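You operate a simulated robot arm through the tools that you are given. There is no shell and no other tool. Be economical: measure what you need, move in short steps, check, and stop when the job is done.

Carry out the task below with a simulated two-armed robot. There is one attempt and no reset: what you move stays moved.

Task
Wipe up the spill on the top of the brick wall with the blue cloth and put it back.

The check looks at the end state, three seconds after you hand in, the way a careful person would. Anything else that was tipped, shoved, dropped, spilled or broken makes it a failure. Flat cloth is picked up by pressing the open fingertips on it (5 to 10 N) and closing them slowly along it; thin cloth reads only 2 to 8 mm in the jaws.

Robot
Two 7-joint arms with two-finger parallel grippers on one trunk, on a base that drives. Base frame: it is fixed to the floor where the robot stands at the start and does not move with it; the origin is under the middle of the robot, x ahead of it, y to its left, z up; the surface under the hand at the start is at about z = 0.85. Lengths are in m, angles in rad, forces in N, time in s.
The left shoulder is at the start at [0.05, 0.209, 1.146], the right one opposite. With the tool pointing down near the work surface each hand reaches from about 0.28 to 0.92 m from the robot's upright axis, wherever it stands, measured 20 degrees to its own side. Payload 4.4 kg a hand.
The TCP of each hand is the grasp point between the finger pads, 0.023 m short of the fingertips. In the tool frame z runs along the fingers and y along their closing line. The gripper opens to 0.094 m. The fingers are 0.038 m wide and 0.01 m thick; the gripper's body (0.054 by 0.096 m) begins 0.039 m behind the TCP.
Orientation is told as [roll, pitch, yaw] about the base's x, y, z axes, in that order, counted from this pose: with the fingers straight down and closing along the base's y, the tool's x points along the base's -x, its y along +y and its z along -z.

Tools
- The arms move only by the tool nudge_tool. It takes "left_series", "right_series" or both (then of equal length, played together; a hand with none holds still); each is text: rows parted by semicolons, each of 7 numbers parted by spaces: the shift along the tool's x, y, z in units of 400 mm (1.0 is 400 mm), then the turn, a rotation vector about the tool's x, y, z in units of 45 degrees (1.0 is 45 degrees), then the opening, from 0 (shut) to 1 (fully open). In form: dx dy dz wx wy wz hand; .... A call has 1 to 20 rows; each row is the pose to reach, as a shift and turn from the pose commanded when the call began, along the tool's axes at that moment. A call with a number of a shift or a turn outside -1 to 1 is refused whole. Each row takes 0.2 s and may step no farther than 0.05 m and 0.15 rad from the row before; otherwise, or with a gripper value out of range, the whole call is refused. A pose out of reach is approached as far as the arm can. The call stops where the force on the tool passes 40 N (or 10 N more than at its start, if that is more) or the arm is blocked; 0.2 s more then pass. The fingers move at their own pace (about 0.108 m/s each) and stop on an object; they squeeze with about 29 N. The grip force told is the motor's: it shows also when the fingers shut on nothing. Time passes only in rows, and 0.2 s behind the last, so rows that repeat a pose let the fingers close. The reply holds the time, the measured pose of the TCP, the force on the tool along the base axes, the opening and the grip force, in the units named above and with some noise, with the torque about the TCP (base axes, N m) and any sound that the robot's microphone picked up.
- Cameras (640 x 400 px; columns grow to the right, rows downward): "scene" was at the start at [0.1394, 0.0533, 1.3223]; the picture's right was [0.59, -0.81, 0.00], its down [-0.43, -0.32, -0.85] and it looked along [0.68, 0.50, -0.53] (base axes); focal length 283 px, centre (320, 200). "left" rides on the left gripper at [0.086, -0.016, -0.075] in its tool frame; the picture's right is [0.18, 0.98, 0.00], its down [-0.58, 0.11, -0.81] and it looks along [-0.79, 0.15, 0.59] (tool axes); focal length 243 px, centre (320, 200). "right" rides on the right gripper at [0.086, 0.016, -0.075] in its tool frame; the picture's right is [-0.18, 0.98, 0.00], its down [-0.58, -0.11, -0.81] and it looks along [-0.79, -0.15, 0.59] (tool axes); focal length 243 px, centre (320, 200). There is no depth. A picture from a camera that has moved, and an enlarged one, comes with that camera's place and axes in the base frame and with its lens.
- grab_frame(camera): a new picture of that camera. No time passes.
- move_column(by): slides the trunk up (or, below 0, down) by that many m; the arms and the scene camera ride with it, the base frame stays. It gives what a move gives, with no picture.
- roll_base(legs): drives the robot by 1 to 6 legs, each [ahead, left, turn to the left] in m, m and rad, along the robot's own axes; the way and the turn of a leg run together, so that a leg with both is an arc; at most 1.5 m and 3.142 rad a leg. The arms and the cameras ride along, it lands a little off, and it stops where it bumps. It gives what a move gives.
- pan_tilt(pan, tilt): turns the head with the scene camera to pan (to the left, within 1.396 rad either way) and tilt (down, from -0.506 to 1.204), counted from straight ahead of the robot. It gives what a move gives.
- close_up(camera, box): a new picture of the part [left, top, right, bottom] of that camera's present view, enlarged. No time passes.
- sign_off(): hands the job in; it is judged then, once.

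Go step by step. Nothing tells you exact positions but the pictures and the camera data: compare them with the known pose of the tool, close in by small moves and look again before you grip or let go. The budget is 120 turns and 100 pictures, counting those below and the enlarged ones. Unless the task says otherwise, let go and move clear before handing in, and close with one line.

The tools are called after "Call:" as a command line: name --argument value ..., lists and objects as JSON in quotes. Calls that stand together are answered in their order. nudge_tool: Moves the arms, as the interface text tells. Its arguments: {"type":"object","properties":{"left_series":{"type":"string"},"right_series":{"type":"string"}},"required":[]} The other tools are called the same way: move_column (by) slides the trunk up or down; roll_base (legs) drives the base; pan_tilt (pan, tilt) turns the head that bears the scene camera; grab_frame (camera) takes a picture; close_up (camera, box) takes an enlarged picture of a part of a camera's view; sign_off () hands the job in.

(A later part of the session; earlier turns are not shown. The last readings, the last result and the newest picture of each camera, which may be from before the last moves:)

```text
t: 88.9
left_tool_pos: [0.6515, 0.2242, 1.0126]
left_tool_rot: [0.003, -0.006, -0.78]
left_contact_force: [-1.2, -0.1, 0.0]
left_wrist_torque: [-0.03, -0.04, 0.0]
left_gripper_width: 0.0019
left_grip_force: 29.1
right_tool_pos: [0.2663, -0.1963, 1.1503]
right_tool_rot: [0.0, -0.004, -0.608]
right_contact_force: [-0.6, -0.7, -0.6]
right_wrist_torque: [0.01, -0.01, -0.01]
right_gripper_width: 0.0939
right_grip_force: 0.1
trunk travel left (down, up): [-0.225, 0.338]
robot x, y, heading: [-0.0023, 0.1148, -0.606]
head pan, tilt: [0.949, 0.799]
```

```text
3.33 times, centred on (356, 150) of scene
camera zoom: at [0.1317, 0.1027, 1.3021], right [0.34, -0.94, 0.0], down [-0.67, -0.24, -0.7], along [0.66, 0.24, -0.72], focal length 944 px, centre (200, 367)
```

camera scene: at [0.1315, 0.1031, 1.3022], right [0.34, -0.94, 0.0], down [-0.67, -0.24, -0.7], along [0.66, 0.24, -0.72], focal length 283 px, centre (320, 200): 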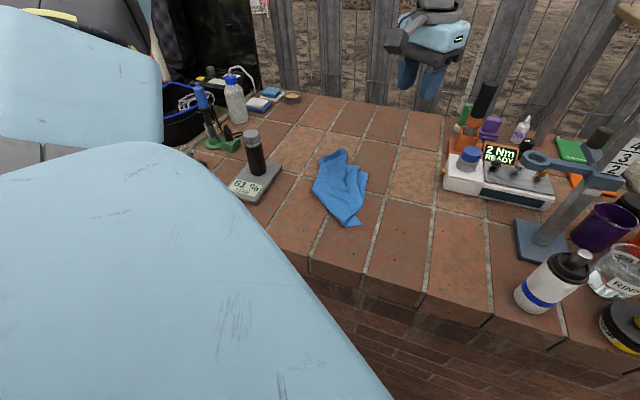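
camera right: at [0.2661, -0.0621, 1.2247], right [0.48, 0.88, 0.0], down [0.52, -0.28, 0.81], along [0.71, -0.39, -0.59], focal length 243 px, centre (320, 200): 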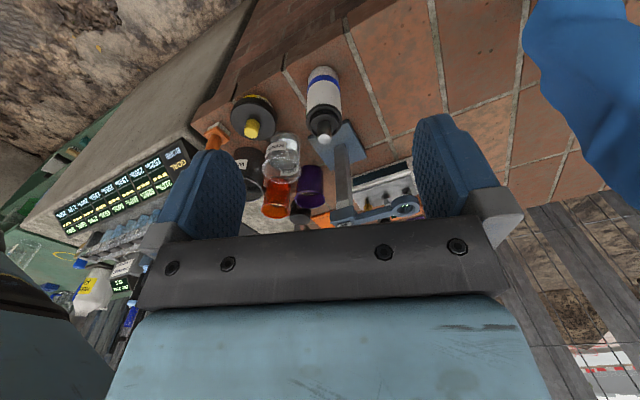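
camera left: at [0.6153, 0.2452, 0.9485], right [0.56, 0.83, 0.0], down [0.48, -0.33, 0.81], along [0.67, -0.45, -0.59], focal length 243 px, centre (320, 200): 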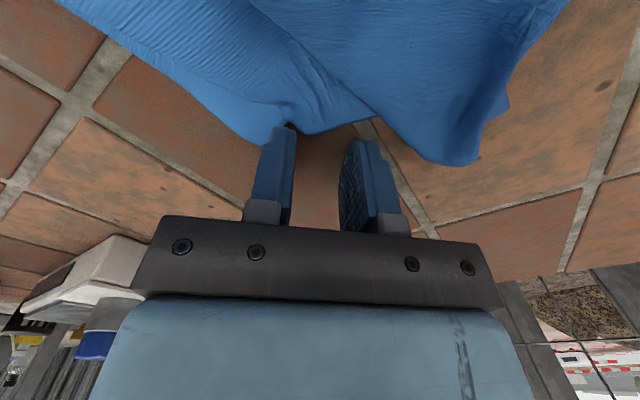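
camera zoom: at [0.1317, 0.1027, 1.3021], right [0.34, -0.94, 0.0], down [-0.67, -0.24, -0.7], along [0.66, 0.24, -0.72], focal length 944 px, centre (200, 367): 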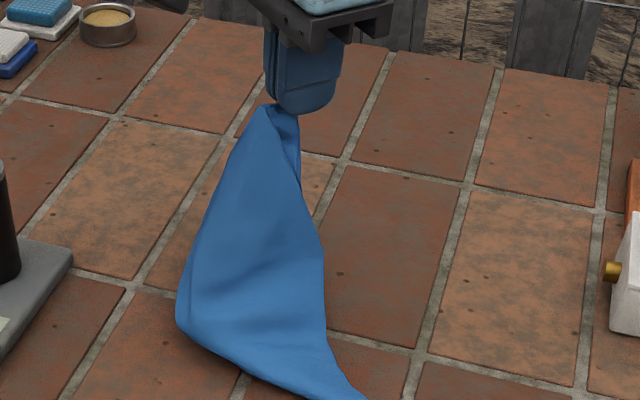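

Call:
grab_frame --camera "scene"

Call:
grab_frame --camera "left"

```text
43 pictures are left
camera scene: at [0.1317, 0.1027, 1.3021], right [0.34, -0.94, 0.0], down [-0.67, -0.24, -0.7], along [0.66, 0.24, -0.72], focal length 283 px, centre (320, 200)
```

scene: 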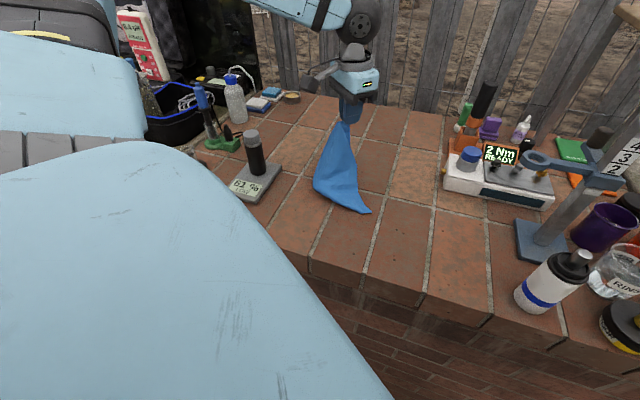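

```text
42 pictures are left
camera left: at [0.5772, 0.2734, 1.0867], right [0.56, 0.83, 0.0], down [0.49, -0.33, 0.81], along [0.67, -0.45, -0.59], focal length 243 px, centre (320, 200)
```

left: 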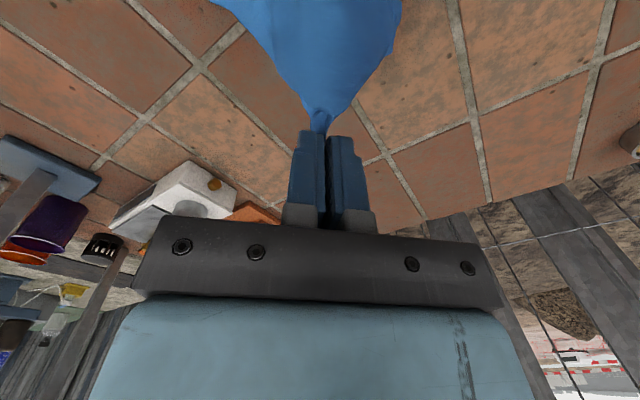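

The cloth tents wider now. I lay this corner out toward the original far-left corner position.

Call:
nudge_tool --left_series "0.004 0.07 0.03 0 0 0 0; 0.008 0.14 0.09 0 0 0 0; 0.012 0.2 0.17 0 0 0 0; 0.016 0.235 0.25 0 0 0 0; 0.016 0.25 0.315 0 0 0 0; 0.016 0.25 0.335 0 0 0 0; 0.016 0.25 0.335 0 0 0 0.15; 0.016 0.25 0.335 0 0 0 0.3; 0.016 0.25 0.25 0 0 0 0.3; 0.016 0.25 0.15 0 0 0 0.3; 0.016 0.25 0.05 0 0 0 0.3; 0.01 0.15 -0.05 0 0 0 0.3; 0.0 0.1 -0.15 0 0 0 0.3"

Call:
close_up --camera "scene" --box '[260, 110, 452, 230]'

```text
refused: row 12 steps farther than a row can; nothing moved
```

```text
3.33 times, centred on (356, 170) of scene
camera zoom: at [0.1317, 0.1027, 1.3021], right [0.34, -0.94, 0.0], down [-0.67, -0.24, -0.7], along [0.66, 0.24, -0.72], focal length 944 px, centre (200, 300)
```

zoom: 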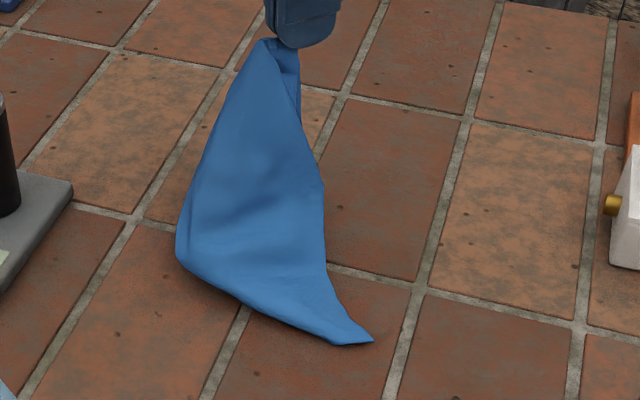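

Call:
nudge_tool --left_series "0.004 0.07 0.03 0 0 0 0; 0.008 0.14 0.09 0 0 0 0; 0.012 0.2 0.17 0 0 0 0; 0.016 0.235 0.25 0 0 0 0; 0.016 0.25 0.315 0 0 0 0; 0.016 0.25 0.335 0 0 0 0; 0.016 0.25 0.335 0 0 0 0.15; 0.016 0.25 0.335 0 0 0 0.3; 0.016 0.25 0.25 0 0 0 0.3; 0.016 0.25 0.15 0 0 0 0.3; 0.016 0.25 0.05 0 0 0 0.3; 0.01 0.25 -0.05 0 0 0 0.3; 0.01 0.25 -0.15 0 0 0 0.3"

Call:
close_up --camera "scene" --box '[260, 110, 452, 230]'

```text
t: 91.7
left_tool_pos: [0.7168, 0.2997, 1.0769]
left_tool_rot: [0.004, -0.007, -0.78]
left_contact_force: [0.6, 0.7, 0.4]
left_wrist_torque: [-0.03, -0.03, 0.02]
left_gripper_width: 0.0283
left_grip_force: 0.1
right_tool_pos: [0.2659, -0.1973, 1.1512]
right_tool_rot: [0.0, -0.001, -0.61]
right_contact_force: [-0.4, -0.2, -0.2]
right_wrist_torque: [0.01, -0.01, 0.01]
right_gripper_width: 0.094
right_grip_force: 0.0
trunk travel left (down, up): [-0.225, 0.338]
robot x, y, heading: [-0.0012, 0.1088, -0.601]
head pan, tilt: [0.949, 0.799]
```

```text
3.33 times, centred on (356, 170) of scene
camera zoom: at [0.1305, 0.1029, 1.3023], right [0.34, -0.94, 0.0], down [-0.67, -0.24, -0.7], along [0.66, 0.24, -0.72], focal length 944 px, centre (200, 300)
```

zoom: 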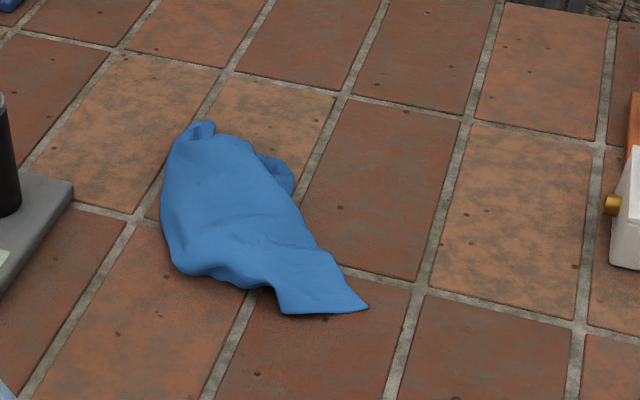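

Still bunched. I'll grab the near-right corner at (0.577, 0.148) and pull the diagonal straight toward (0.48, 0.08).

Call:
nudge_tool --left_series "0 -0.08 0.02 0 0 0.13 0.3; 0 -0.17 0.05 0 0 0.26 0.3; 0 -0.26 0.1 0 0 0.39 0.3; -0.005 -0.35 0.16 0 0 0.52 0.3; -0.01 -0.43 0.23 0 0 0.65 0.3; -0.011 -0.4985 0.3 0 0 0.79 0.3; -0.011 -0.4985 0.37 0 0 0.79 0.3"

Call:
grab_frame --camera "left"

Call:
close_up --camera "scene" --box '[260, 110, 452, 230]'

```text
t: 93.3
left_tool_pos: [0.5831, 0.1548, 0.9256]
left_tool_rot: [0.006, -0.003, -1.402]
left_contact_force: [-0.8, -0.6, -0.1]
left_wrist_torque: [0.0, 0.03, -0.01]
left_gripper_width: 0.0281
left_grip_force: 0.0
right_tool_pos: [0.2671, -0.195, 1.1497]
right_tool_rot: [-0.002, -0.002, -0.608]
right_contact_force: [-0.1, 0.1, -0.5]
right_wrist_torque: [-0.04, 0.02, 0.0]
right_gripper_width: 0.094
right_grip_force: 0.1
trunk travel left (down, up): [-0.225, 0.338]
robot x, y, heading: [-0.002, 0.1104, -0.596]
head pan, tilt: [0.949, 0.799]
```

```text
39 pictures are left
camera left: at [0.5511, 0.2375, 0.9995], right [0.94, 0.35, 0.0], down [0.2, -0.55, 0.81], along [0.28, -0.76, -0.59], focal length 243 px, centre (320, 200)
```

left: 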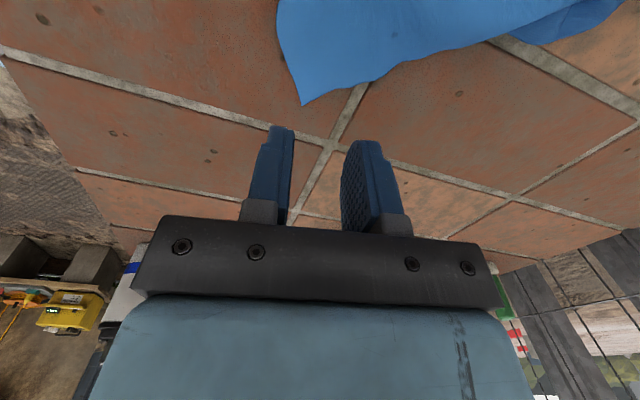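

```text
3.33 times, centred on (356, 170) of scene
camera zoom: at [0.1322, 0.1034, 1.3021], right [0.34, -0.94, 0.0], down [-0.67, -0.24, -0.7], along [0.66, 0.24, -0.72], focal length 944 px, centre (200, 300)
```

zoom: 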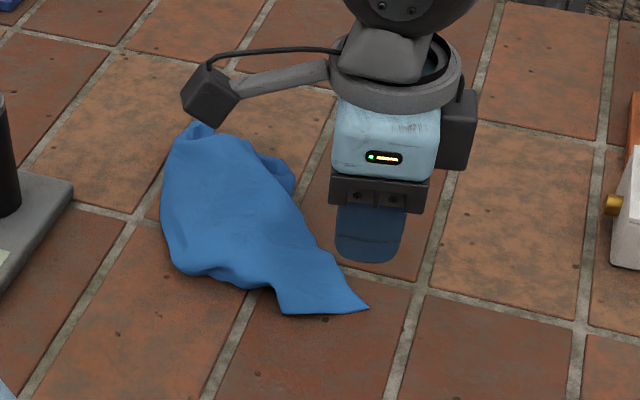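

Corner tip at (0.573, 0.145). Descending onto it and closing.

Call:
nudge_tool --left_series "0.01 -0.023 0.06 0 0 0 0.3; 0.01 -0.023 0.11 0 0 0 0.3; 0.01 -0.023 0.124 0 0 0 0.3; 0.01 -0.023 0.13 0 0 0 0.3"

Call:
close_up --camera "left" --box '[200, 50, 456, 210]'

```text
t: 94.3
left_tool_pos: [0.5719, 0.1581, 0.8745]
left_tool_rot: [0.007, -0.004, -1.402]
left_contact_force: [0.7, 1.5, 3.8]
left_wrist_torque: [0.08, -0.04, 0.0]
left_gripper_width: 0.0282
left_grip_force: 0.1
right_tool_pos: [0.2676, -0.1958, 1.1501]
right_tool_rot: [0.0, -0.001, -0.608]
right_contact_force: [-0.2, -0.5, 0.1]
right_wrist_torque: [0.01, -0.02, -0.02]
right_gripper_width: 0.094
right_grip_force: 0.0
trunk travel left (down, up): [-0.225, 0.338]
robot x, y, heading: [-0.0014, 0.1162, -0.605]
head pan, tilt: [0.949, 0.799]
```

```text
2.50 times, centred on (328, 130) of left
camera zoom: at [0.5406, 0.2396, 0.9473], right [0.94, 0.35, 0.01], down [0.2, -0.55, 0.81], along [0.28, -0.76, -0.59], focal length 606 px, centre (300, 375)
```

zoom: 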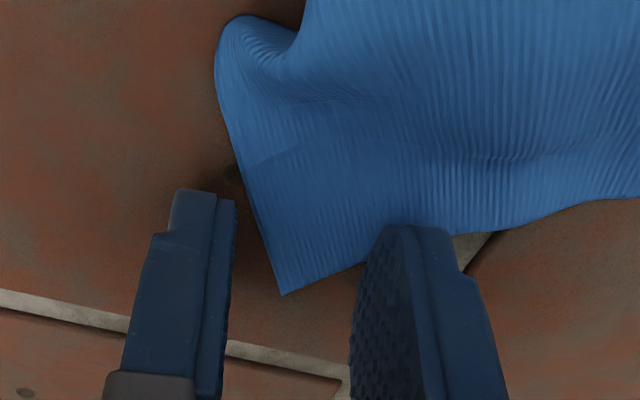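

Call:
nudge_tool --left_series "0 0 0.003 0 0 0 0.26; 0 0 0.003 0 0 0 0.22; 0 0 0.003 0 0 0 0.18; 0 0 0.003 0 0 0 0.14; 0 0 0.003 0 0 0 0.1; 0 0 0.003 0 0 0 0.06; 0 0 0.003 0 0 0 0.02; 0 0 0.003 0 0 0 0; 0 0 0.003 0 0 0 0; 0 0 -0.02 0 0 0 0; -0.03 -0.05 -0.03 0 0 0 0; -0.06 -0.1 -0.03 0 0 0 0; -0.09 -0.15 -0.03 0 0 0 0; -0.12 -0.2 -0.03 0 0 0 0; -0.149 -0.241 -0.03 0 0 0 0"

Call:
close_up --camera "scene" --box '[260, 110, 452, 230]'

```text
t: 97.5
left_tool_pos: [0.4874, 0.0808, 0.885]
left_tool_rot: [0.006, -0.002, -1.4]
left_contact_force: [-0.2, 0.7, -0.3]
left_wrist_torque: [0.04, 0.0, -0.02]
left_gripper_width: 0.0025
left_grip_force: 28.9
right_tool_pos: [0.2661, -0.196, 1.1502]
right_tool_rot: [0.0, -0.001, -0.609]
right_contact_force: [-0.3, -0.6, 0.8]
right_wrist_torque: [0.03, 0.02, 0.02]
right_gripper_width: 0.0939
right_grip_force: 0.2
trunk travel left (down, up): [-0.225, 0.338]
robot x, y, heading: [0.0044, 0.1133, -0.598]
head pan, tilt: [0.949, 0.799]
```

```text
3.33 times, centred on (356, 170) of scene
camera zoom: at [0.1312, 0.1026, 1.3022], right [0.34, -0.94, 0.0], down [-0.67, -0.24, -0.7], along [0.66, 0.24, -0.72], focal length 944 px, centre (200, 300)
```

zoom: 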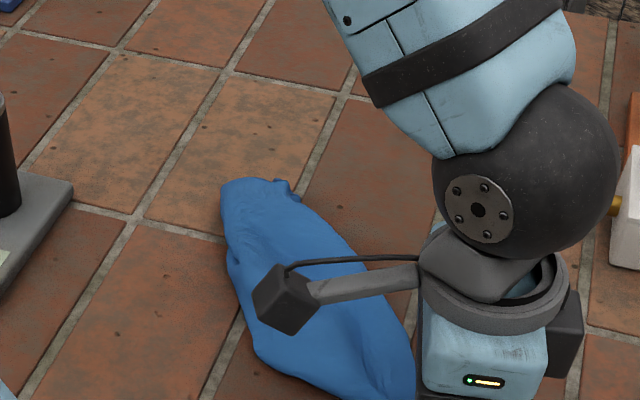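

The whole cloth slid rather than stretching, so I need the second arm. I'll release here, retreat, and turn the base back so both arms can work over the cloth.

Call:
nudge_tool --left_series "0 0 0.02 0 0 0 0; 0 0 0.02 0 0 0 0.15; 0 0 0.02 0 0 0 0.3; 0 0 -0.05 0 0 0 0.3; 0 0 -0.15 0 0 0 0.3; 0 0 -0.25 0 0 0 0.3; 0 0 -0.35 0 0 0 0.3; 0 0 -0.45 0 0 0 0.3"

Call:
roll_base --legs '[[0, 0, 0.5]]'

Call:
pan_tilt --pan 0.2 --tilt 0.85

Call:
grab_frame --camera "scene"

```text
t: 99.3
left_tool_pos: [0.4849, 0.0849, 1.0673]
left_tool_rot: [0.004, -0.001, -1.404]
left_contact_force: [-0.5, -0.6, 0.4]
left_wrist_torque: [0.02, 0.01, 0.0]
left_gripper_width: 0.0282
left_grip_force: 0.1
right_tool_pos: [0.2656, -0.1964, 1.151]
right_tool_rot: [0.001, -0.003, -0.61]
right_contact_force: [-0.5, 0.5, 0.4]
right_wrist_torque: [0.01, -0.01, -0.03]
right_gripper_width: 0.0942
right_grip_force: 0.1
trunk travel left (down, up): [-0.225, 0.338]
robot x, y, heading: [0.0038, 0.1168, -0.602]
head pan, tilt: [0.949, 0.799]
```

```text
t: 101.1
left_tool_pos: [0.4394, 0.3197, 1.066]
left_tool_rot: [0.006, -0.003, -0.899]
left_contact_force: [0.5, -1.0, 0.3]
left_wrist_torque: [-0.02, -0.02, -0.03]
left_gripper_width: 0.0285
left_grip_force: 0.1
right_tool_pos: [0.3827, -0.0303, 1.1504]
right_tool_rot: [-0.002, -0.001, -0.11]
right_contact_force: [-0.8, 0.4, 0.1]
right_wrist_torque: [-0.04, 0.04, 0.01]
right_gripper_width: 0.0941
right_grip_force: 0.2
trunk travel left (down, up): [-0.225, 0.338]
robot x, y, heading: [0.0003, 0.1139, -0.099]
head pan, tilt: [0.949, 0.799]
```

```text
t: 102.2
left_tool_pos: [0.4407, 0.3212, 1.0669]
left_tool_rot: [0.005, -0.003, -0.898]
left_contact_force: [-0.2, -0.3, -0.3]
left_wrist_torque: [0.03, -0.01, 0.0]
left_gripper_width: 0.028
left_grip_force: 0.1
right_tool_pos: [0.3834, -0.0321, 1.1496]
right_tool_rot: [0.0, -0.004, -0.11]
right_contact_force: [-0.3, -0.4, -0.7]
right_wrist_torque: [-0.02, -0.01, 0.0]
right_gripper_width: 0.094
right_grip_force: 0.0
trunk travel left (down, up): [-0.225, 0.338]
robot x, y, heading: [-0.0026, 0.114, -0.103]
head pan, tilt: [0.201, 0.85]
```

```text
35 pictures are left
camera scene: at [0.1449, 0.1149, 1.2982], right [0.1, -0.99, 0.0], down [-0.75, -0.08, -0.66], along [0.66, 0.07, -0.75], focal length 283 px, centre (320, 200)
```

scene: 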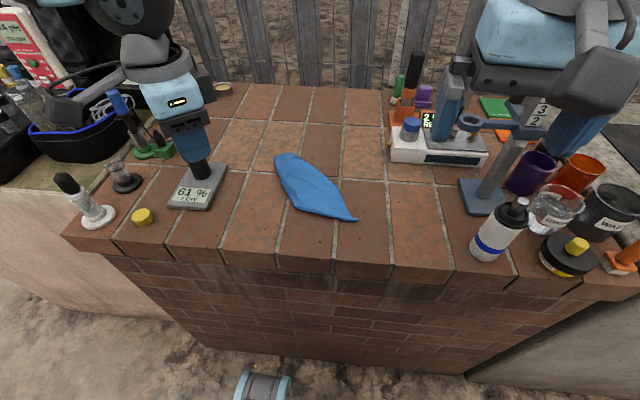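

Call:
close_up --camera "scene" --box '[250, 135, 378, 235]'

```text
4.00 times, centred on (314, 185) of scene
camera zoom: at [0.1449, 0.1149, 1.2982], right [0.1, -0.99, 0.0], down [-0.75, -0.08, -0.66], along [0.66, 0.07, -0.75], focal length 1133 px, centre (344, 260)
```

zoom: 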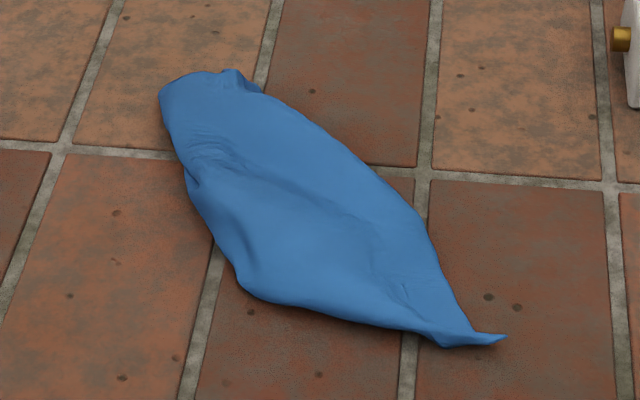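

The cloth is back in its footprint but rolled into a spindle; its tip is at (0.495, 0.072). I'll use both hands to open it: first, bring the right hand to the near tip.

Call:
nudge_tool --right_series "-0.045 0.05 0.06 0 0 -0.15 0.8; -0.09 0.1 0.14 0 0 -0.3 0.6; -0.135 0.155 0.22 0 0 -0.45 0.5; -0.18 0.21 0.3 0 0 -0.6 0.4; -0.225 0.26 0.39 0 0 -0.75 0.4; -0.26 0.305 0.48 0 0 -0.9 0.4; -0.26 0.305 0.55 0 0 -0.9 0.4"

Call:
grab_frame --camera "right"

```text
t: 103.8
left_tool_pos: [0.4395, 0.3207, 1.0665]
left_tool_rot: [0.005, -0.002, -0.901]
left_contact_force: [-0.3, -0.8, -0.4]
left_wrist_torque: [0.0, -0.01, -0.02]
left_gripper_width: 0.0283
left_grip_force: 0.1
right_tool_pos: [0.5, 0.0794, 0.9306]
right_tool_rot: [-0.003, -0.001, 0.599]
right_contact_force: [0.3, 0.0, -0.2]
right_wrist_torque: [0.03, 0.05, 0.02]
right_gripper_width: 0.0379
right_grip_force: 0.0
trunk travel left (down, up): [-0.225, 0.338]
robot x, y, heading: [-0.0009, 0.1133, -0.105]
head pan, tilt: [0.201, 0.85]
```

```text
33 pictures are left
camera right: at [0.4167, 0.0434, 1.0049], right [-0.4, 0.92, 0.0], down [0.54, 0.24, 0.81], along [0.74, 0.32, -0.59], focal length 243 px, centre (320, 200)
```

right: 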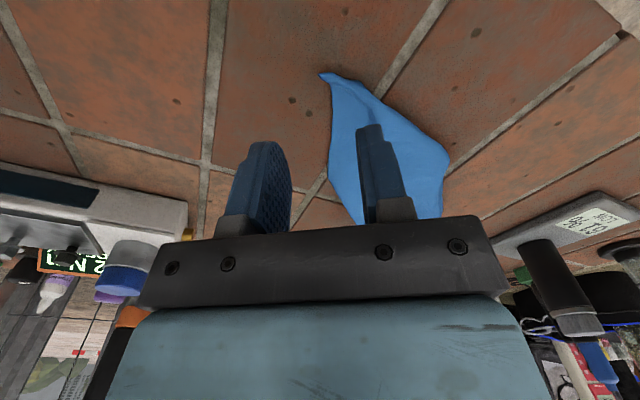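

Call:
nudge_tool --right_series "0.0 0.017 0.05 0 0 0 0.4; 0 0.017 0.1 0 0 0 0.4; 0 0.017 0.134 0 0 0 0.4; 0 0.017 0.142 0 0 0 0.4; 0 0.017 0.142 0 0 0 0.34; 0 0.017 0.142 0 0 0 0.28; 0 0.017 0.142 0 0 0 0.22; 0 0.017 0.142 0 0 0 0.16; 0 0.017 0.142 0 0 0 0.1; 0 0.017 0.142 0 0 0 0.04; 0 0.017 0.142 0 0 0 0; 0 0.017 0.142 0 0 0 0; 0 0.017 0.1 0 0 0 0"

Call:
close_up --camera "scene" --box '[230, 125, 390, 225]'

```text
t: 106.6
left_tool_pos: [0.4395, 0.3204, 1.0658]
left_tool_rot: [0.006, -0.004, -0.9]
left_contact_force: [-0.4, -0.7, 0.3]
left_wrist_torque: [-0.01, -0.02, -0.03]
left_gripper_width: 0.0283
left_grip_force: 0.1
right_tool_pos: [0.4943, 0.0841, 0.8893]
right_tool_rot: [-0.001, 0.003, 0.597]
right_contact_force: [0.7, -0.3, -0.6]
right_wrist_torque: [0.01, -0.01, -0.01]
right_gripper_width: 0.0023
right_grip_force: 29.4
trunk travel left (down, up): [-0.225, 0.338]
robot x, y, heading: [0.0006, 0.1156, -0.101]
head pan, tilt: [0.201, 0.85]
```

```text
4.00 times, centred on (310, 175) of scene
camera zoom: at [0.1446, 0.1149, 1.2978], right [0.1, -0.99, 0.0], down [-0.75, -0.07, -0.66], along [0.66, 0.07, -0.75], focal length 1133 px, centre (360, 300)
```

zoom: 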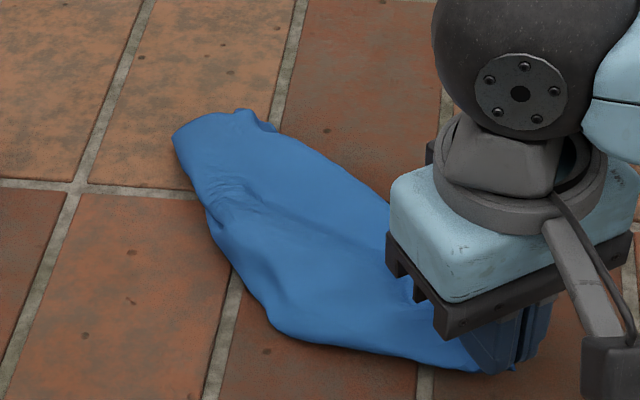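

Right hand holds the near tip. I draw the cloth ~8 cm toward me so that the left hand can reach the far end, and bring the left hand over it.

Call:
nudge_tool --right_series "0.05 0.035 0 0 0 0 0; 0.1 0.07 0 0 0 0 0; 0.14 0.1 0 0 0 0 0; 0.175 0.12 0 0 0 0 0; 0.175 0.12 0 0 0 0 0" --left_series "-0.06 0.045 0.04 0 0 0 0.5; -0.12 0.09 0.08 0 0 0 0.5; -0.18 0.135 0.12 0 0 0 0.5; -0.24 0.18 0.17 0 0 0 0.5; -0.31 0.23 0.22 0 0 0 0.5"

Call:
grab_frame --camera "left"

Call:
grab_frame --camera "scene"

```text
t: 107.8
left_tool_pos: [0.5906, 0.2824, 0.979]
left_tool_rot: [0.005, -0.002, -0.9]
left_contact_force: [-0.4, -0.7, -0.3]
left_wrist_torque: [-0.02, 0.02, 0.02]
left_gripper_width: 0.0466
left_grip_force: 0.1
right_tool_pos: [0.4099, 0.0857, 0.8901]
right_tool_rot: [0.0, -0.001, 0.599]
right_contact_force: [-0.1, 0.5, -0.2]
right_wrist_torque: [0.01, 0.05, -0.01]
right_gripper_width: 0.002
right_grip_force: 28.9
trunk travel left (down, up): [-0.225, 0.338]
robot x, y, heading: [-0.0007, 0.1129, -0.102]
head pan, tilt: [0.201, 0.85]
```

```text
31 pictures are left
camera left: at [0.5229, 0.3402, 1.0511], right [0.65, 0.76, 0.0], down [0.44, -0.39, 0.81], along [0.61, -0.53, -0.59], focal length 243 px, centre (320, 200)
```

left: 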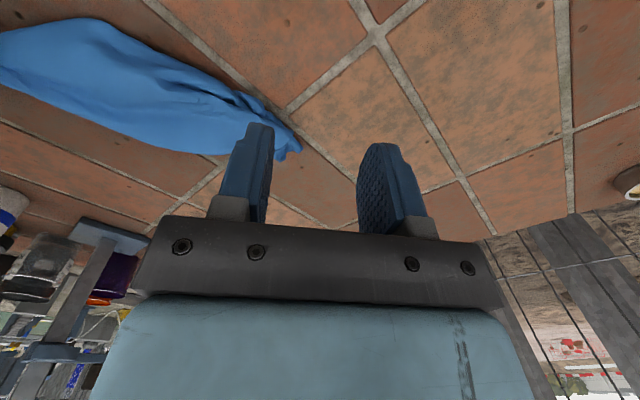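

```text
30 pictures are left
camera scene: at [0.1466, 0.1151, 1.2979], right [0.1, -0.99, 0.0], down [-0.75, -0.08, -0.66], along [0.66, 0.07, -0.75], focal length 283 px, centre (320, 200)
```

scene: 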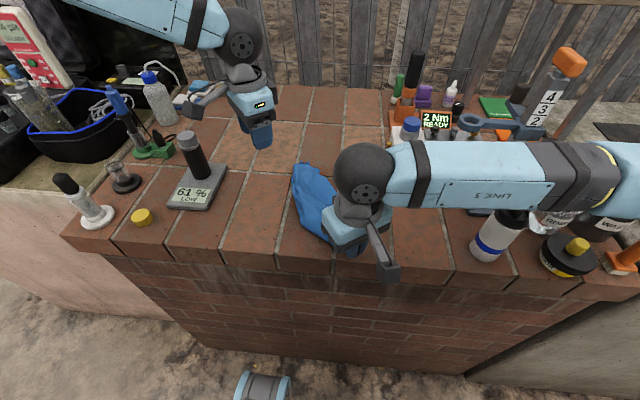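

The far end rotated out of the left arm's reach. I'll lift the held corner slightly toward the middle, raise the left hand, and turn the base right so the left hand can reach the other end.

Call:
nudge_tool --right_series "-0.04 0 -0.06 0 0 0 0; -0.09 -0.005 -0.12 0 0 0 0; -0.13 -0.01 -0.175 0 0 0 0; -0.172 -0.015 -0.175 0 0 0 0" --left_series "0 0 -0.06 0 0 0 0.5; 0 0 -0.12 0 0 0 0.5; 0 0 -0.18 0 0 0 0.5; 0 0 -0.25 0 0 0 0.5"

Call:
roll_base --legs '[[0, 0, -0.22]]'

Call:
grab_frame --camera "scene"

```text
t: 108.8
left_tool_pos: [0.5869, 0.2817, 1.0802]
left_tool_rot: [0.006, -0.004, -0.901]
left_contact_force: [-0.9, 0.0, 0.1]
left_wrist_torque: [0.0, 0.01, 0.06]
left_gripper_width: 0.047
left_grip_force: 0.1
right_tool_pos: [0.469, 0.1216, 0.9614]
right_tool_rot: [0.001, -0.002, 0.598]
right_contact_force: [0.0, 0.5, 0.1]
right_wrist_torque: [0.0, 0.03, 0.01]
right_gripper_width: 0.0019
right_grip_force: 28.5
trunk travel left (down, up): [-0.225, 0.338]
robot x, y, heading: [-0.0012, 0.115, -0.099]
head pan, tilt: [0.201, 0.85]
```

```text
t: 110.0
left_tool_pos: [0.6103, 0.1465, 1.0788]
left_tool_rot: [0.007, -0.003, -1.123]
left_contact_force: [1.2, 0.0, 0.0]
left_wrist_torque: [0.03, 0.02, 0.03]
left_gripper_width: 0.047
left_grip_force: 0.1
right_tool_pos: [0.4585, 0.0168, 0.9601]
right_tool_rot: [0.001, -0.001, 0.375]
right_contact_force: [0.5, 0.6, 0.0]
right_wrist_torque: [0.02, 0.02, 0.03]
right_gripper_width: 0.0022
right_grip_force: 28.8
trunk travel left (down, up): [-0.225, 0.338]
robot x, y, heading: [-0.0015, 0.1163, -0.325]
head pan, tilt: [0.201, 0.85]
```

```text
29 pictures are left
camera scene: at [0.1415, 0.0823, 1.2982], right [-0.12, -0.99, 0.0], down [-0.75, 0.09, -0.66], along [0.65, -0.08, -0.75], focal length 283 px, centre (320, 200)
```

scene: 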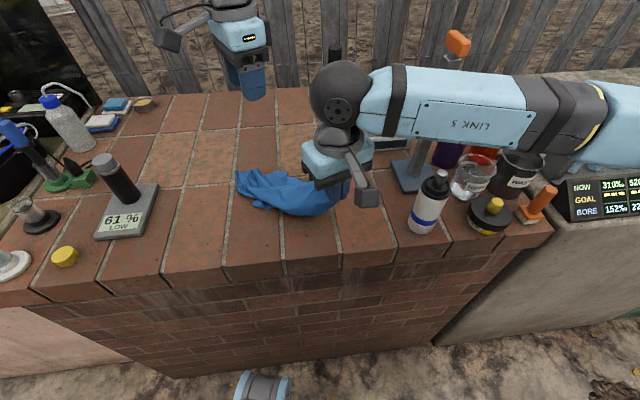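

Call:
close_up --camera "scene" --box '[220, 140, 348, 220]'

```text
5.00 times, centred on (284, 180) of scene
camera zoom: at [0.1415, 0.0823, 1.2982], right [-0.12, -0.99, 0.0], down [-0.75, 0.09, -0.66], along [0.65, -0.08, -0.75], focal length 1416 px, centre (500, 300)
```

zoom: 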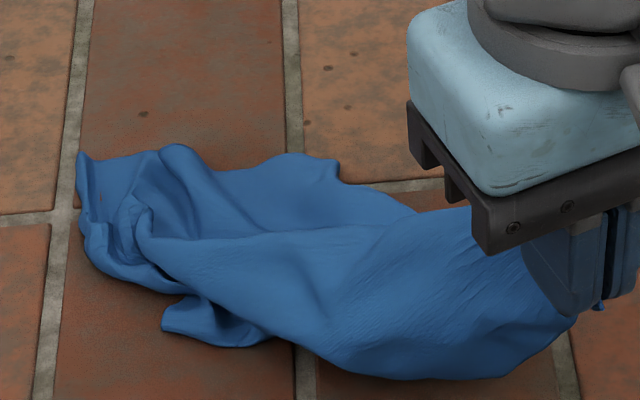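

Now corners are exposed: one (P1) at about (0.533, 0.174) pointing left, adjacent to the corner the right hand holds. I'll take it with the left hand.

Call:
nudge_tool --left_series "0.04 -0.04 0.08 0 0 0.06 0.3; 0.08 -0.08 0.16 0 0 0.12 0.3; 0.12 -0.12 0.24 0 0 0.2 0.3; 0.141 -0.146 0.32 0 0 0.2 0.3; 0.141 -0.146 0.37 0 0 0.2 0.3"

Call:
grab_frame --camera "left"

Call:
close_up --camera "scene" --box '[220, 140, 348, 220]'

```text
t: 111.2
left_tool_pos: [0.5356, 0.1727, 0.9301]
left_tool_rot: [0.004, -0.002, -1.281]
left_contact_force: [0.7, -0.3, 0.2]
left_wrist_torque: [0.01, 0.01, -0.02]
left_gripper_width: 0.0282
left_grip_force: 0.0
right_tool_pos: [0.4592, 0.0174, 0.9601]
right_tool_rot: [-0.003, 0.0, 0.376]
right_contact_force: [0.7, 0.0, 0.0]
right_wrist_torque: [-0.02, 0.04, -0.02]
right_gripper_width: 0.0022
right_grip_force: 28.8
trunk travel left (down, up): [-0.225, 0.338]
robot x, y, heading: [0.001, 0.1132, -0.323]
head pan, tilt: [0.201, 0.85]
```

```text
27 pictures are left
camera left: at [0.4943, 0.2509, 1.0024], right [0.89, 0.46, 0.0], down [0.27, -0.53, 0.81], along [0.37, -0.72, -0.59], focal length 243 px, centre (320, 200)
```

left: 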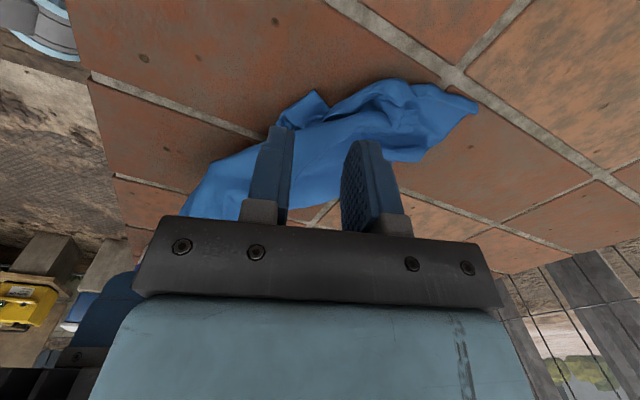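

```text
5.00 times, centred on (284, 180) of scene
camera zoom: at [0.1421, 0.0829, 1.2981], right [-0.12, -0.99, 0.0], down [-0.75, 0.09, -0.66], along [0.65, -0.08, -0.75], focal length 1416 px, centre (500, 300)
```

zoom: 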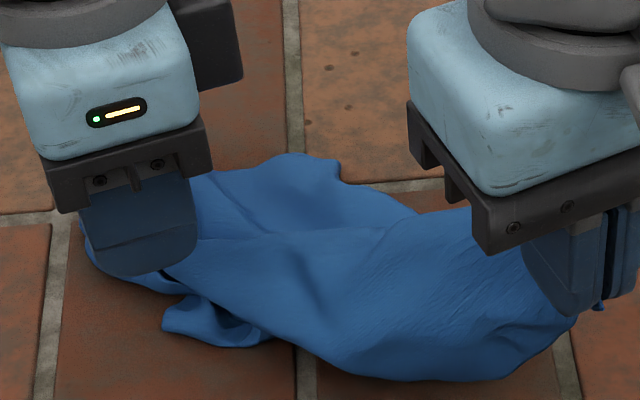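

Call:
nudge_tool --left_series "0 -0.027 0.05 0 0 0 0.22; 0 -0.027 0.1 0 0 0 0.22; 0 -0.027 0.132 0 0 0 0.22; 0 -0.027 0.141 0 0 0 0.22"

Call:
close_up --camera "left" --box '[200, 50, 456, 210]'

```text
t: 112.2
left_tool_pos: [0.5237, 0.1688, 0.8767]
left_tool_rot: [0.008, -0.006, -1.281]
left_contact_force: [-0.3, 1.1, 19.1]
left_wrist_torque: [-0.15, -0.32, -0.01]
left_gripper_width: 0.0204
left_grip_force: 0.0
right_tool_pos: [0.4567, 0.0163, 0.9603]
right_tool_rot: [-0.002, -0.003, 0.376]
right_contact_force: [-0.3, 0.0, -0.7]
right_wrist_torque: [0.02, 0.0, 0.05]
right_gripper_width: 0.0022
right_grip_force: 29.0
trunk travel left (down, up): [-0.225, 0.338]
robot x, y, heading: [0.0035, 0.1137, -0.326]
head pan, tilt: [0.201, 0.85]
```

```text
2.50 times, centred on (328, 130) of left
camera zoom: at [0.4822, 0.2474, 0.9493], right [0.89, 0.46, 0.01], down [0.26, -0.52, 0.81], along [0.37, -0.72, -0.59], focal length 606 px, centre (300, 375)
```

zoom: 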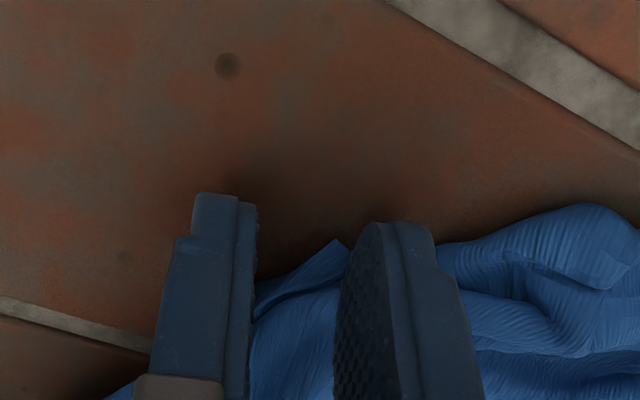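

The corner tip is between the fingers; closing.

Call:
nudge_tool --left_series "0.0 0 -0.02 0 0 0 0.24; -0.015 0.005 -0.02 0 0 0 0.24; -0.015 0.005 -0.002 0 0 0 0.24; -0.015 0.005 -0.002 0 0 0 0.18; -0.015 0.005 -0.002 0 0 0 0.12; -0.015 0.005 -0.002 0 0 0 0.06; -0.015 0.005 -0.002 0 0 0 0; -0.015 0.005 -0.002 0 0 0 0; -0.015 0.005 -0.05 0 0 0 0; -0.015 0.005 -0.12 0 0 0 0"

Call:
close_up --camera "scene" --box '[220, 120, 380, 220]'

```text
t: 114.4
left_tool_pos: [0.5266, 0.1654, 0.9236]
left_tool_rot: [0.005, -0.002, -1.281]
left_contact_force: [0.5, -0.1, 0.2]
left_wrist_torque: [-0.02, 0.01, -0.01]
left_gripper_width: 0.0026
left_grip_force: 29.3
right_tool_pos: [0.4587, 0.0162, 0.9618]
right_tool_rot: [-0.002, -0.001, 0.375]
right_contact_force: [0.1, 0.5, -0.7]
right_wrist_torque: [0.0, 0.01, -0.02]
right_gripper_width: 0.0021
right_grip_force: 29.2
trunk travel left (down, up): [-0.225, 0.338]
robot x, y, heading: [-0.0, 0.1118, -0.322]
head pan, tilt: [0.201, 0.85]
```

```text
4.00 times, centred on (300, 170) of scene
camera zoom: at [0.1407, 0.0826, 1.2981], right [-0.12, -0.99, 0.0], down [-0.74, 0.09, -0.66], along [0.66, -0.08, -0.75], focal length 1133 px, centre (400, 320)
```

zoom: 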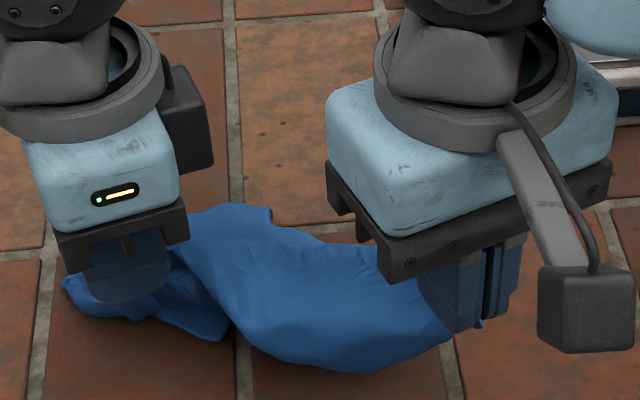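

Both adjacent corners are held. I raise both hands together and spread them to about 0.21 m.

Call:
nudge_tool --left_series "0.01 0.003 -0.09 0 0 0 0; 0.03 0.01 -0.18 0 0 0 0; 0.05 0.017 -0.27 0 0 0 0; 0.075 0.025 -0.36 0 0 0 0; 0.1 0.033 -0.45 0 0 0 0; 0.12 0.038 -0.53 0 0 0 0; 0.12 0.038 -0.53 0 0 0 0" --right_series "0 0 -0.07 0 0 0 0; 0 0 -0.14 0 0 0 0; 0 0 -0.22 0 0 0 0; 0 0 -0.3 0 0 0 0; 0 0 -0.37 0 0 0 0; 0 0 -0.435 0 0 0 0; 0 0 -0.435 0 0 0 0"

Call:
grab_frame --camera "scene"

```text
t: 116.0
left_tool_pos: [0.5293, 0.2133, 1.1347]
left_tool_rot: [0.005, -0.001, -1.281]
left_contact_force: [-0.1, -3.4, -1.1]
left_wrist_torque: [-0.03, 0.01, -0.05]
left_gripper_width: 0.0027
left_grip_force: 29.3
right_tool_pos: [0.4585, 0.0167, 1.1359]
right_tool_rot: [-0.001, 0.001, 0.376]
right_contact_force: [2.1, 2.5, 1.0]
right_wrist_torque: [0.09, -0.02, 0.06]
right_gripper_width: 0.0023
right_grip_force: 29.3
trunk travel left (down, up): [-0.225, 0.338]
robot x, y, heading: [0.0018, 0.1144, -0.322]
head pan, tilt: [0.201, 0.85]
```

```text
23 pictures are left
camera scene: at [0.1423, 0.0823, 1.298], right [-0.12, -0.99, 0.0], down [-0.75, 0.09, -0.66], along [0.65, -0.08, -0.75], focal length 283 px, centre (320, 200)
```

scene: 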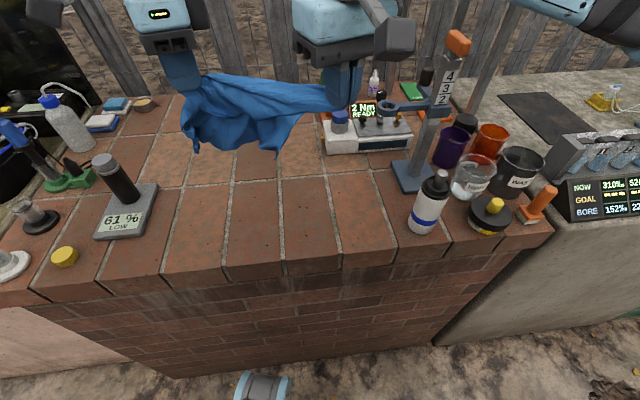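

The edge is taut and the sheet hangs open. I turn the base slightly left, which brings the held edge to y ≈ 0.09–0.29.

Call:
roll_base --legs '[[0, 0, 0.15]]'

Call:
grab_frame --camera "scene"

```text
t: 117.0
left_tool_pos: [0.5083, 0.2902, 1.1321]
left_tool_rot: [0.003, -0.003, -1.133]
left_contact_force: [-1.2, -4.0, -0.2]
left_wrist_torque: [-0.02, 0.01, -0.06]
left_gripper_width: 0.0026
left_grip_force: 29.4
right_tool_pos: [0.4667, 0.0869, 1.134]
right_tool_rot: [-0.002, 0.0, 0.523]
right_contact_force: [0.5, 3.3, 0.1]
right_wrist_torque: [0.09, 0.0, 0.05]
right_gripper_width: 0.0022
right_grip_force: 29.0
trunk travel left (down, up): [-0.225, 0.338]
robot x, y, heading: [0.0006, 0.1163, -0.177]
head pan, tilt: [0.201, 0.85]
```

```text
22 pictures are left
camera scene: at [0.1445, 0.1043, 1.2982], right [0.02, -1.0, 0.0], down [-0.75, -0.02, -0.66], along [0.66, 0.02, -0.75], focal length 283 px, centre (320, 200)
```

scene: 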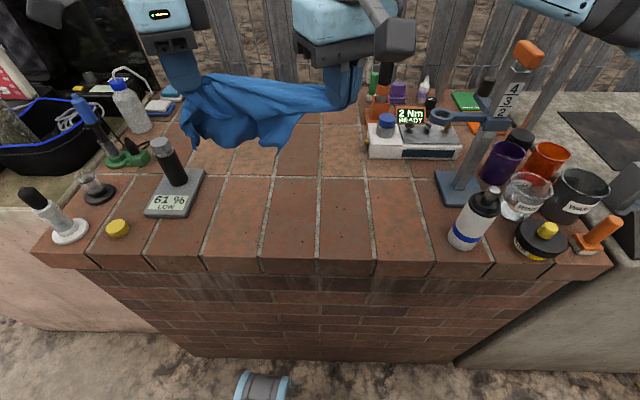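

Call:
close_up --camera "scene" --box '[160, 50, 368, 180]'

Call:
grab_frame --camera "left"

```text
3.08 times, centred on (264, 115) of scene
camera zoom: at [0.1445, 0.1043, 1.2982], right [0.02, -1.0, 0.0], down [-0.75, -0.02, -0.66], along [0.66, 0.02, -0.75], focal length 871 px, centre (492, 462)
```

zoom: 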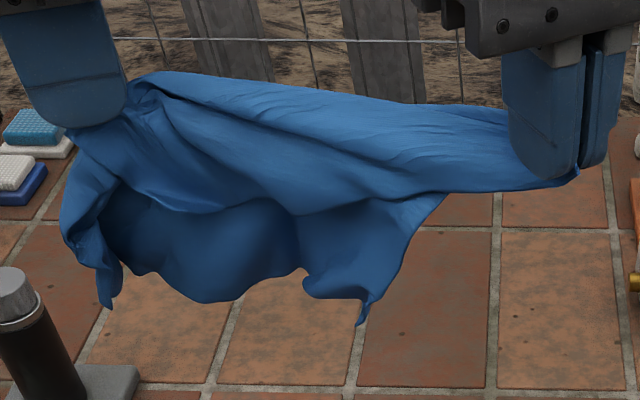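

```text
20 pictures are left
camera left: at [0.4544, 0.3612, 1.206], right [0.81, 0.58, 0.01], down [0.34, -0.48, 0.81], along [0.47, -0.65, -0.59], focal length 243 px, centre (320, 200)
```

left: 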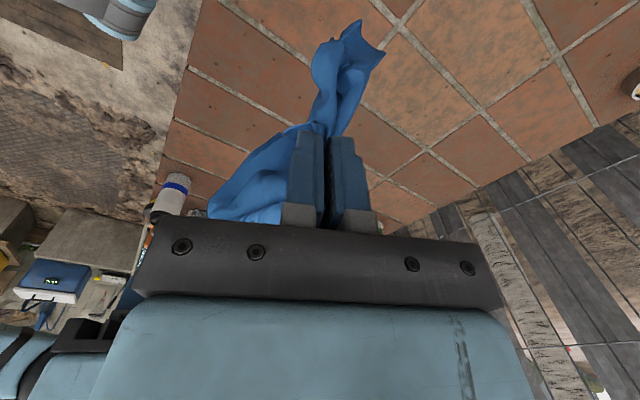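

The left hand actually holds a mid part of the cloth, so flaps hang on one side. I'll lay it with the flaps spreading away from me, centred on the original place.

Call:
nudge_tool --left_series "-0.02 0.04 0.07 0 0 0 0; -0.04 0.08 0.14 0 0 0 0; -0.06 0.12 0.22 0 0 0 0; -0.074 0.158 0.3 0 0 0 0; -0.074 0.158 0.37 0 0 0 0; -0.06 0.135 0.43 0 0 0 0; -0.048 0.11 0.49 0 0 0 0; -0.036 0.08 0.55 0 0 0 0; -0.023 0.05 0.6 0 0 0 0; -0.023 0.05 0.625 0 0 0 0; -0.023 0.05 0.625 0 0 0 0" --right_series "-0.057 -0.033 0.07 0 0 0 0; -0.114 -0.066 0.14 0 0 0 0; -0.17 -0.098 0.22 0 0 0 0; -0.227 -0.131 0.3 0 0 0 0; -0.227 -0.131 0.37 0 0 0 0; -0.205 -0.118 0.43 0 0 0 0; -0.18 -0.105 0.49 0 0 0 0; -0.16 -0.092 0.55 0 0 0 0; -0.136 -0.079 0.6 0 0 0 0; -0.136 -0.079 0.625 0 0 0 0; -0.136 -0.079 0.625 0 0 0 0"

Call:
grab_frame --camera "scene"

```text
t: 119.5
left_tool_pos: [0.5289, 0.2913, 0.8826]
left_tool_rot: [0.005, -0.002, -1.133]
left_contact_force: [0.4, -2.5, 0.5]
left_wrist_torque: [-0.02, 0.0, -0.04]
left_gripper_width: 0.0027
left_grip_force: 28.8
right_tool_pos: [0.5296, 0.085, 0.8856]
right_tool_rot: [-0.003, -0.001, 0.524]
right_contact_force: [0.1, 2.9, 0.4]
right_wrist_torque: [0.09, -0.01, 0.04]
right_gripper_width: 0.0021
right_grip_force: 28.9
trunk travel left (down, up): [-0.225, 0.338]
robot x, y, heading: [-0.0005, 0.1117, -0.178]
head pan, tilt: [0.201, 0.85]
```

```text
19 pictures are left
camera scene: at [0.1443, 0.1038, 1.2982], right [0.02, -1.0, 0.0], down [-0.75, -0.02, -0.66], along [0.66, 0.02, -0.75], focal length 283 px, centre (320, 200)
```

scene: 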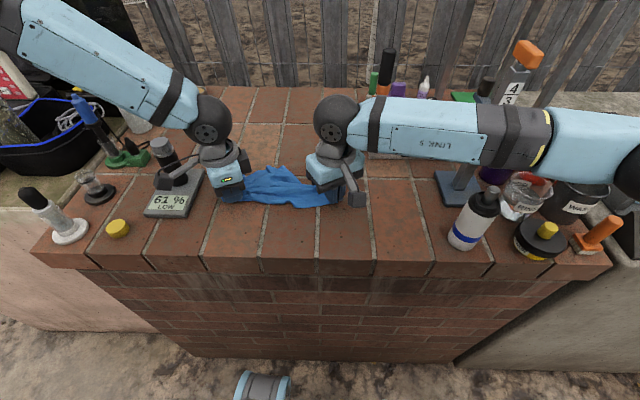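

Laid down near the original place. I release both hands and rise straight up.

Call:
nudge_tool --left_series "0 0 0.015 0 0 0 0.1; 0 0 0.015 0 0 0 0.25; 0 0 0.015 0 0 0 0.35; 0 0 -0.06 0 0 0 0.35; 0 0 -0.16 0 0 0 0.35; 0 0 -0.26 0 0 0 0.35; 0 0 -0.36 0 0 0 0.35; 0 0 -0.45 0 0 0 0.35; 0 0 -0.52 0 0 0 0.35" --right_series "0 0 0.015 0 0 0 0.1; 0 0 0.015 0 0 0 0.25; 0 0 0.015 0 0 0 0.35; 0 0 -0.06 0 0 0 0.35; 0 0 -0.16 0 0 0 0.35; 0 0 -0.26 0 0 0 0.35; 0 0 -0.36 0 0 0 0.35; 0 0 -0.45 0 0 0 0.35; 0 0 -0.55 0 0 0 0.35"

Call:
close_up --camera "scene" --box '[180, 110, 388, 240]'

```text
t: 121.5
left_tool_pos: [0.5304, 0.2902, 1.0943]
left_tool_rot: [0.008, -0.001, -1.132]
left_contact_force: [0.8, 0.6, -0.8]
left_wrist_torque: [0.0, -0.03, 0.0]
left_gripper_width: 0.033
left_grip_force: 0.0
right_tool_pos: [0.5265, 0.083, 1.1049]
right_tool_rot: [-0.001, -0.002, 0.524]
right_contact_force: [-0.5, 0.2, -0.1]
right_wrist_torque: [-0.02, 0.02, 0.0]
right_gripper_width: 0.033
right_grip_force: 0.1
trunk travel left (down, up): [-0.225, 0.338]
robot x, y, heading: [0.0028, 0.1119, -0.178]
head pan, tilt: [0.201, 0.85]
```

```text
3.08 times, centred on (284, 175) of scene
camera zoom: at [0.1433, 0.104, 1.2983], right [0.02, -1.0, 0.0], down [-0.75, -0.02, -0.66], along [0.66, 0.02, -0.75], focal length 871 px, centre (431, 277)
```

zoom: 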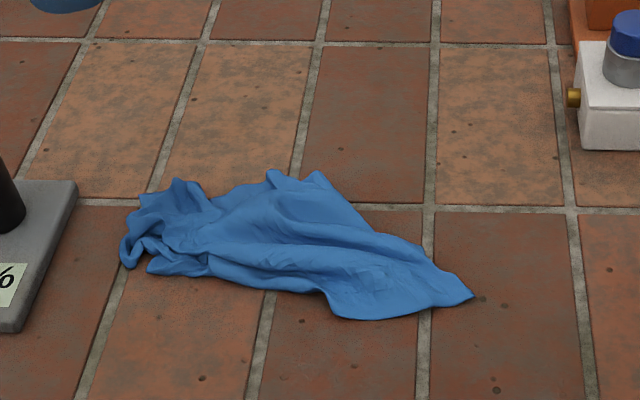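

The cloth is back but crumpled. I'll do one more pull: retract the right arm, turn the base slightly and take the far tip at about (0.64, 0.21) with the left hand.

Call:
nudge_tool --right_series "0.08 0.045 -0.05 0 0 0 0.35; 0.16 0.09 -0.1 0 0 0 0.35; 0.24 0.14 -0.11 0 0 0 0.35; 0.325 0.1875 -0.11 0 0 0 0.35"

Call:
roll_base --legs '[[0, 0, -0.25]]'

Call:
grab_frame --camera "left"

```text
t: 122.5
left_tool_pos: [0.5302, 0.2905, 1.0928]
left_tool_rot: [0.006, -0.001, -1.135]
left_contact_force: [0.2, -0.5, -0.6]
left_wrist_torque: [0.02, -0.01, 0.02]
left_gripper_width: 0.0329
left_grip_force: 0.1
right_tool_pos: [0.3792, 0.085, 1.1489]
right_tool_rot: [-0.002, -0.001, 0.525]
right_contact_force: [0.6, 0.7, 0.1]
right_wrist_torque: [0.03, -0.02, -0.04]
right_gripper_width: 0.0331
right_grip_force: 0.1
trunk travel left (down, up): [-0.225, 0.338]
robot x, y, heading: [0.0014, 0.1136, -0.174]
head pan, tilt: [0.201, 0.85]
```

```text
t: 123.7
left_tool_pos: [0.5589, 0.1531, 1.0933]
left_tool_rot: [0.004, 0.0, -1.382]
left_contact_force: [0.1, 0.2, -0.5]
left_wrist_torque: [-0.02, -0.02, -0.04]
left_gripper_width: 0.033
left_grip_force: 0.1
right_tool_pos: [0.3605, -0.0082, 1.149]
right_tool_rot: [0.001, -0.001, 0.272]
right_contact_force: [0.7, -0.4, 0.1]
right_wrist_torque: [-0.01, 0.03, 0.04]
right_gripper_width: 0.033
right_grip_force: 0.1
trunk travel left (down, up): [-0.225, 0.338]
robot x, y, heading: [0.0012, 0.1141, -0.429]
head pan, tilt: [0.201, 0.85]
```

```text
17 pictures are left
camera left: at [0.5253, 0.2352, 1.1658], right [0.93, 0.36, 0.01], down [0.21, -0.55, 0.81], along [0.3, -0.75, -0.59], focal length 243 px, centre (320, 200)
```

left: 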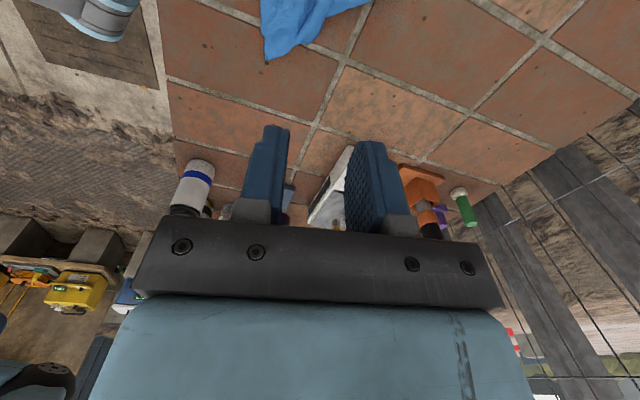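

Call:
nudge_tool --left_series "0.013 0.032 0.05 0 0 -0.14 0.3; 0.026 0.064 0.1 0 0 -0.28 0.3; 0.039 0.096 0.15 0 0 -0.42 0.3; 0.052 0.128 0.2 0 0 -0.56 0.3; 0.065 0.16 0.25 0 0 -0.7 0.3; 0.078 0.192 0.3 0 0 -0.84 0.3; 0.09 0.223 0.36 0 0 -0.95 0.3"

Call:
grab_frame --camera "left"

```text
t: 125.3
left_tool_pos: [0.6414, 0.2058, 0.9491]
left_tool_rot: [0.001, -0.005, -0.636]
left_contact_force: [0.7, 0.1, -0.5]
left_wrist_torque: [-0.01, 0.03, 0.01]
left_gripper_width: 0.0279
left_grip_force: 0.0
right_tool_pos: [0.3621, -0.0088, 1.1479]
right_tool_rot: [0.0, 0.0, 0.273]
right_contact_force: [0.0, -1.2, 0.8]
right_wrist_torque: [-0.02, 0.03, 0.02]
right_gripper_width: 0.033
right_grip_force: 0.1
trunk travel left (down, up): [-0.225, 0.338]
robot x, y, heading: [0.0024, 0.111, -0.428]
head pan, tilt: [0.201, 0.85]
```

```text
16 pictures are left
camera left: at [0.5614, 0.2445, 1.0217], right [0.44, 0.9, 0.0], down [0.53, -0.26, 0.81], along [0.73, -0.35, -0.59], focal length 243 px, centre (320, 200)
```

left: 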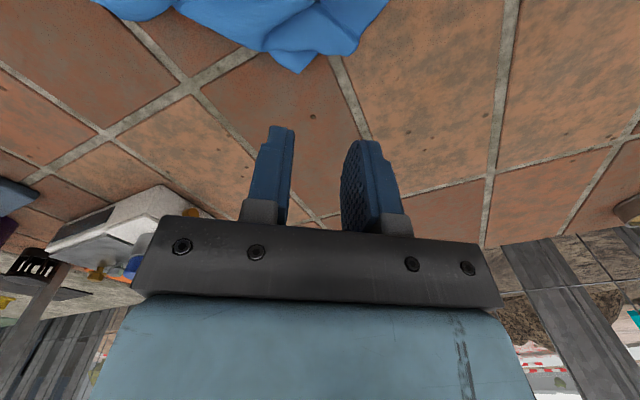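

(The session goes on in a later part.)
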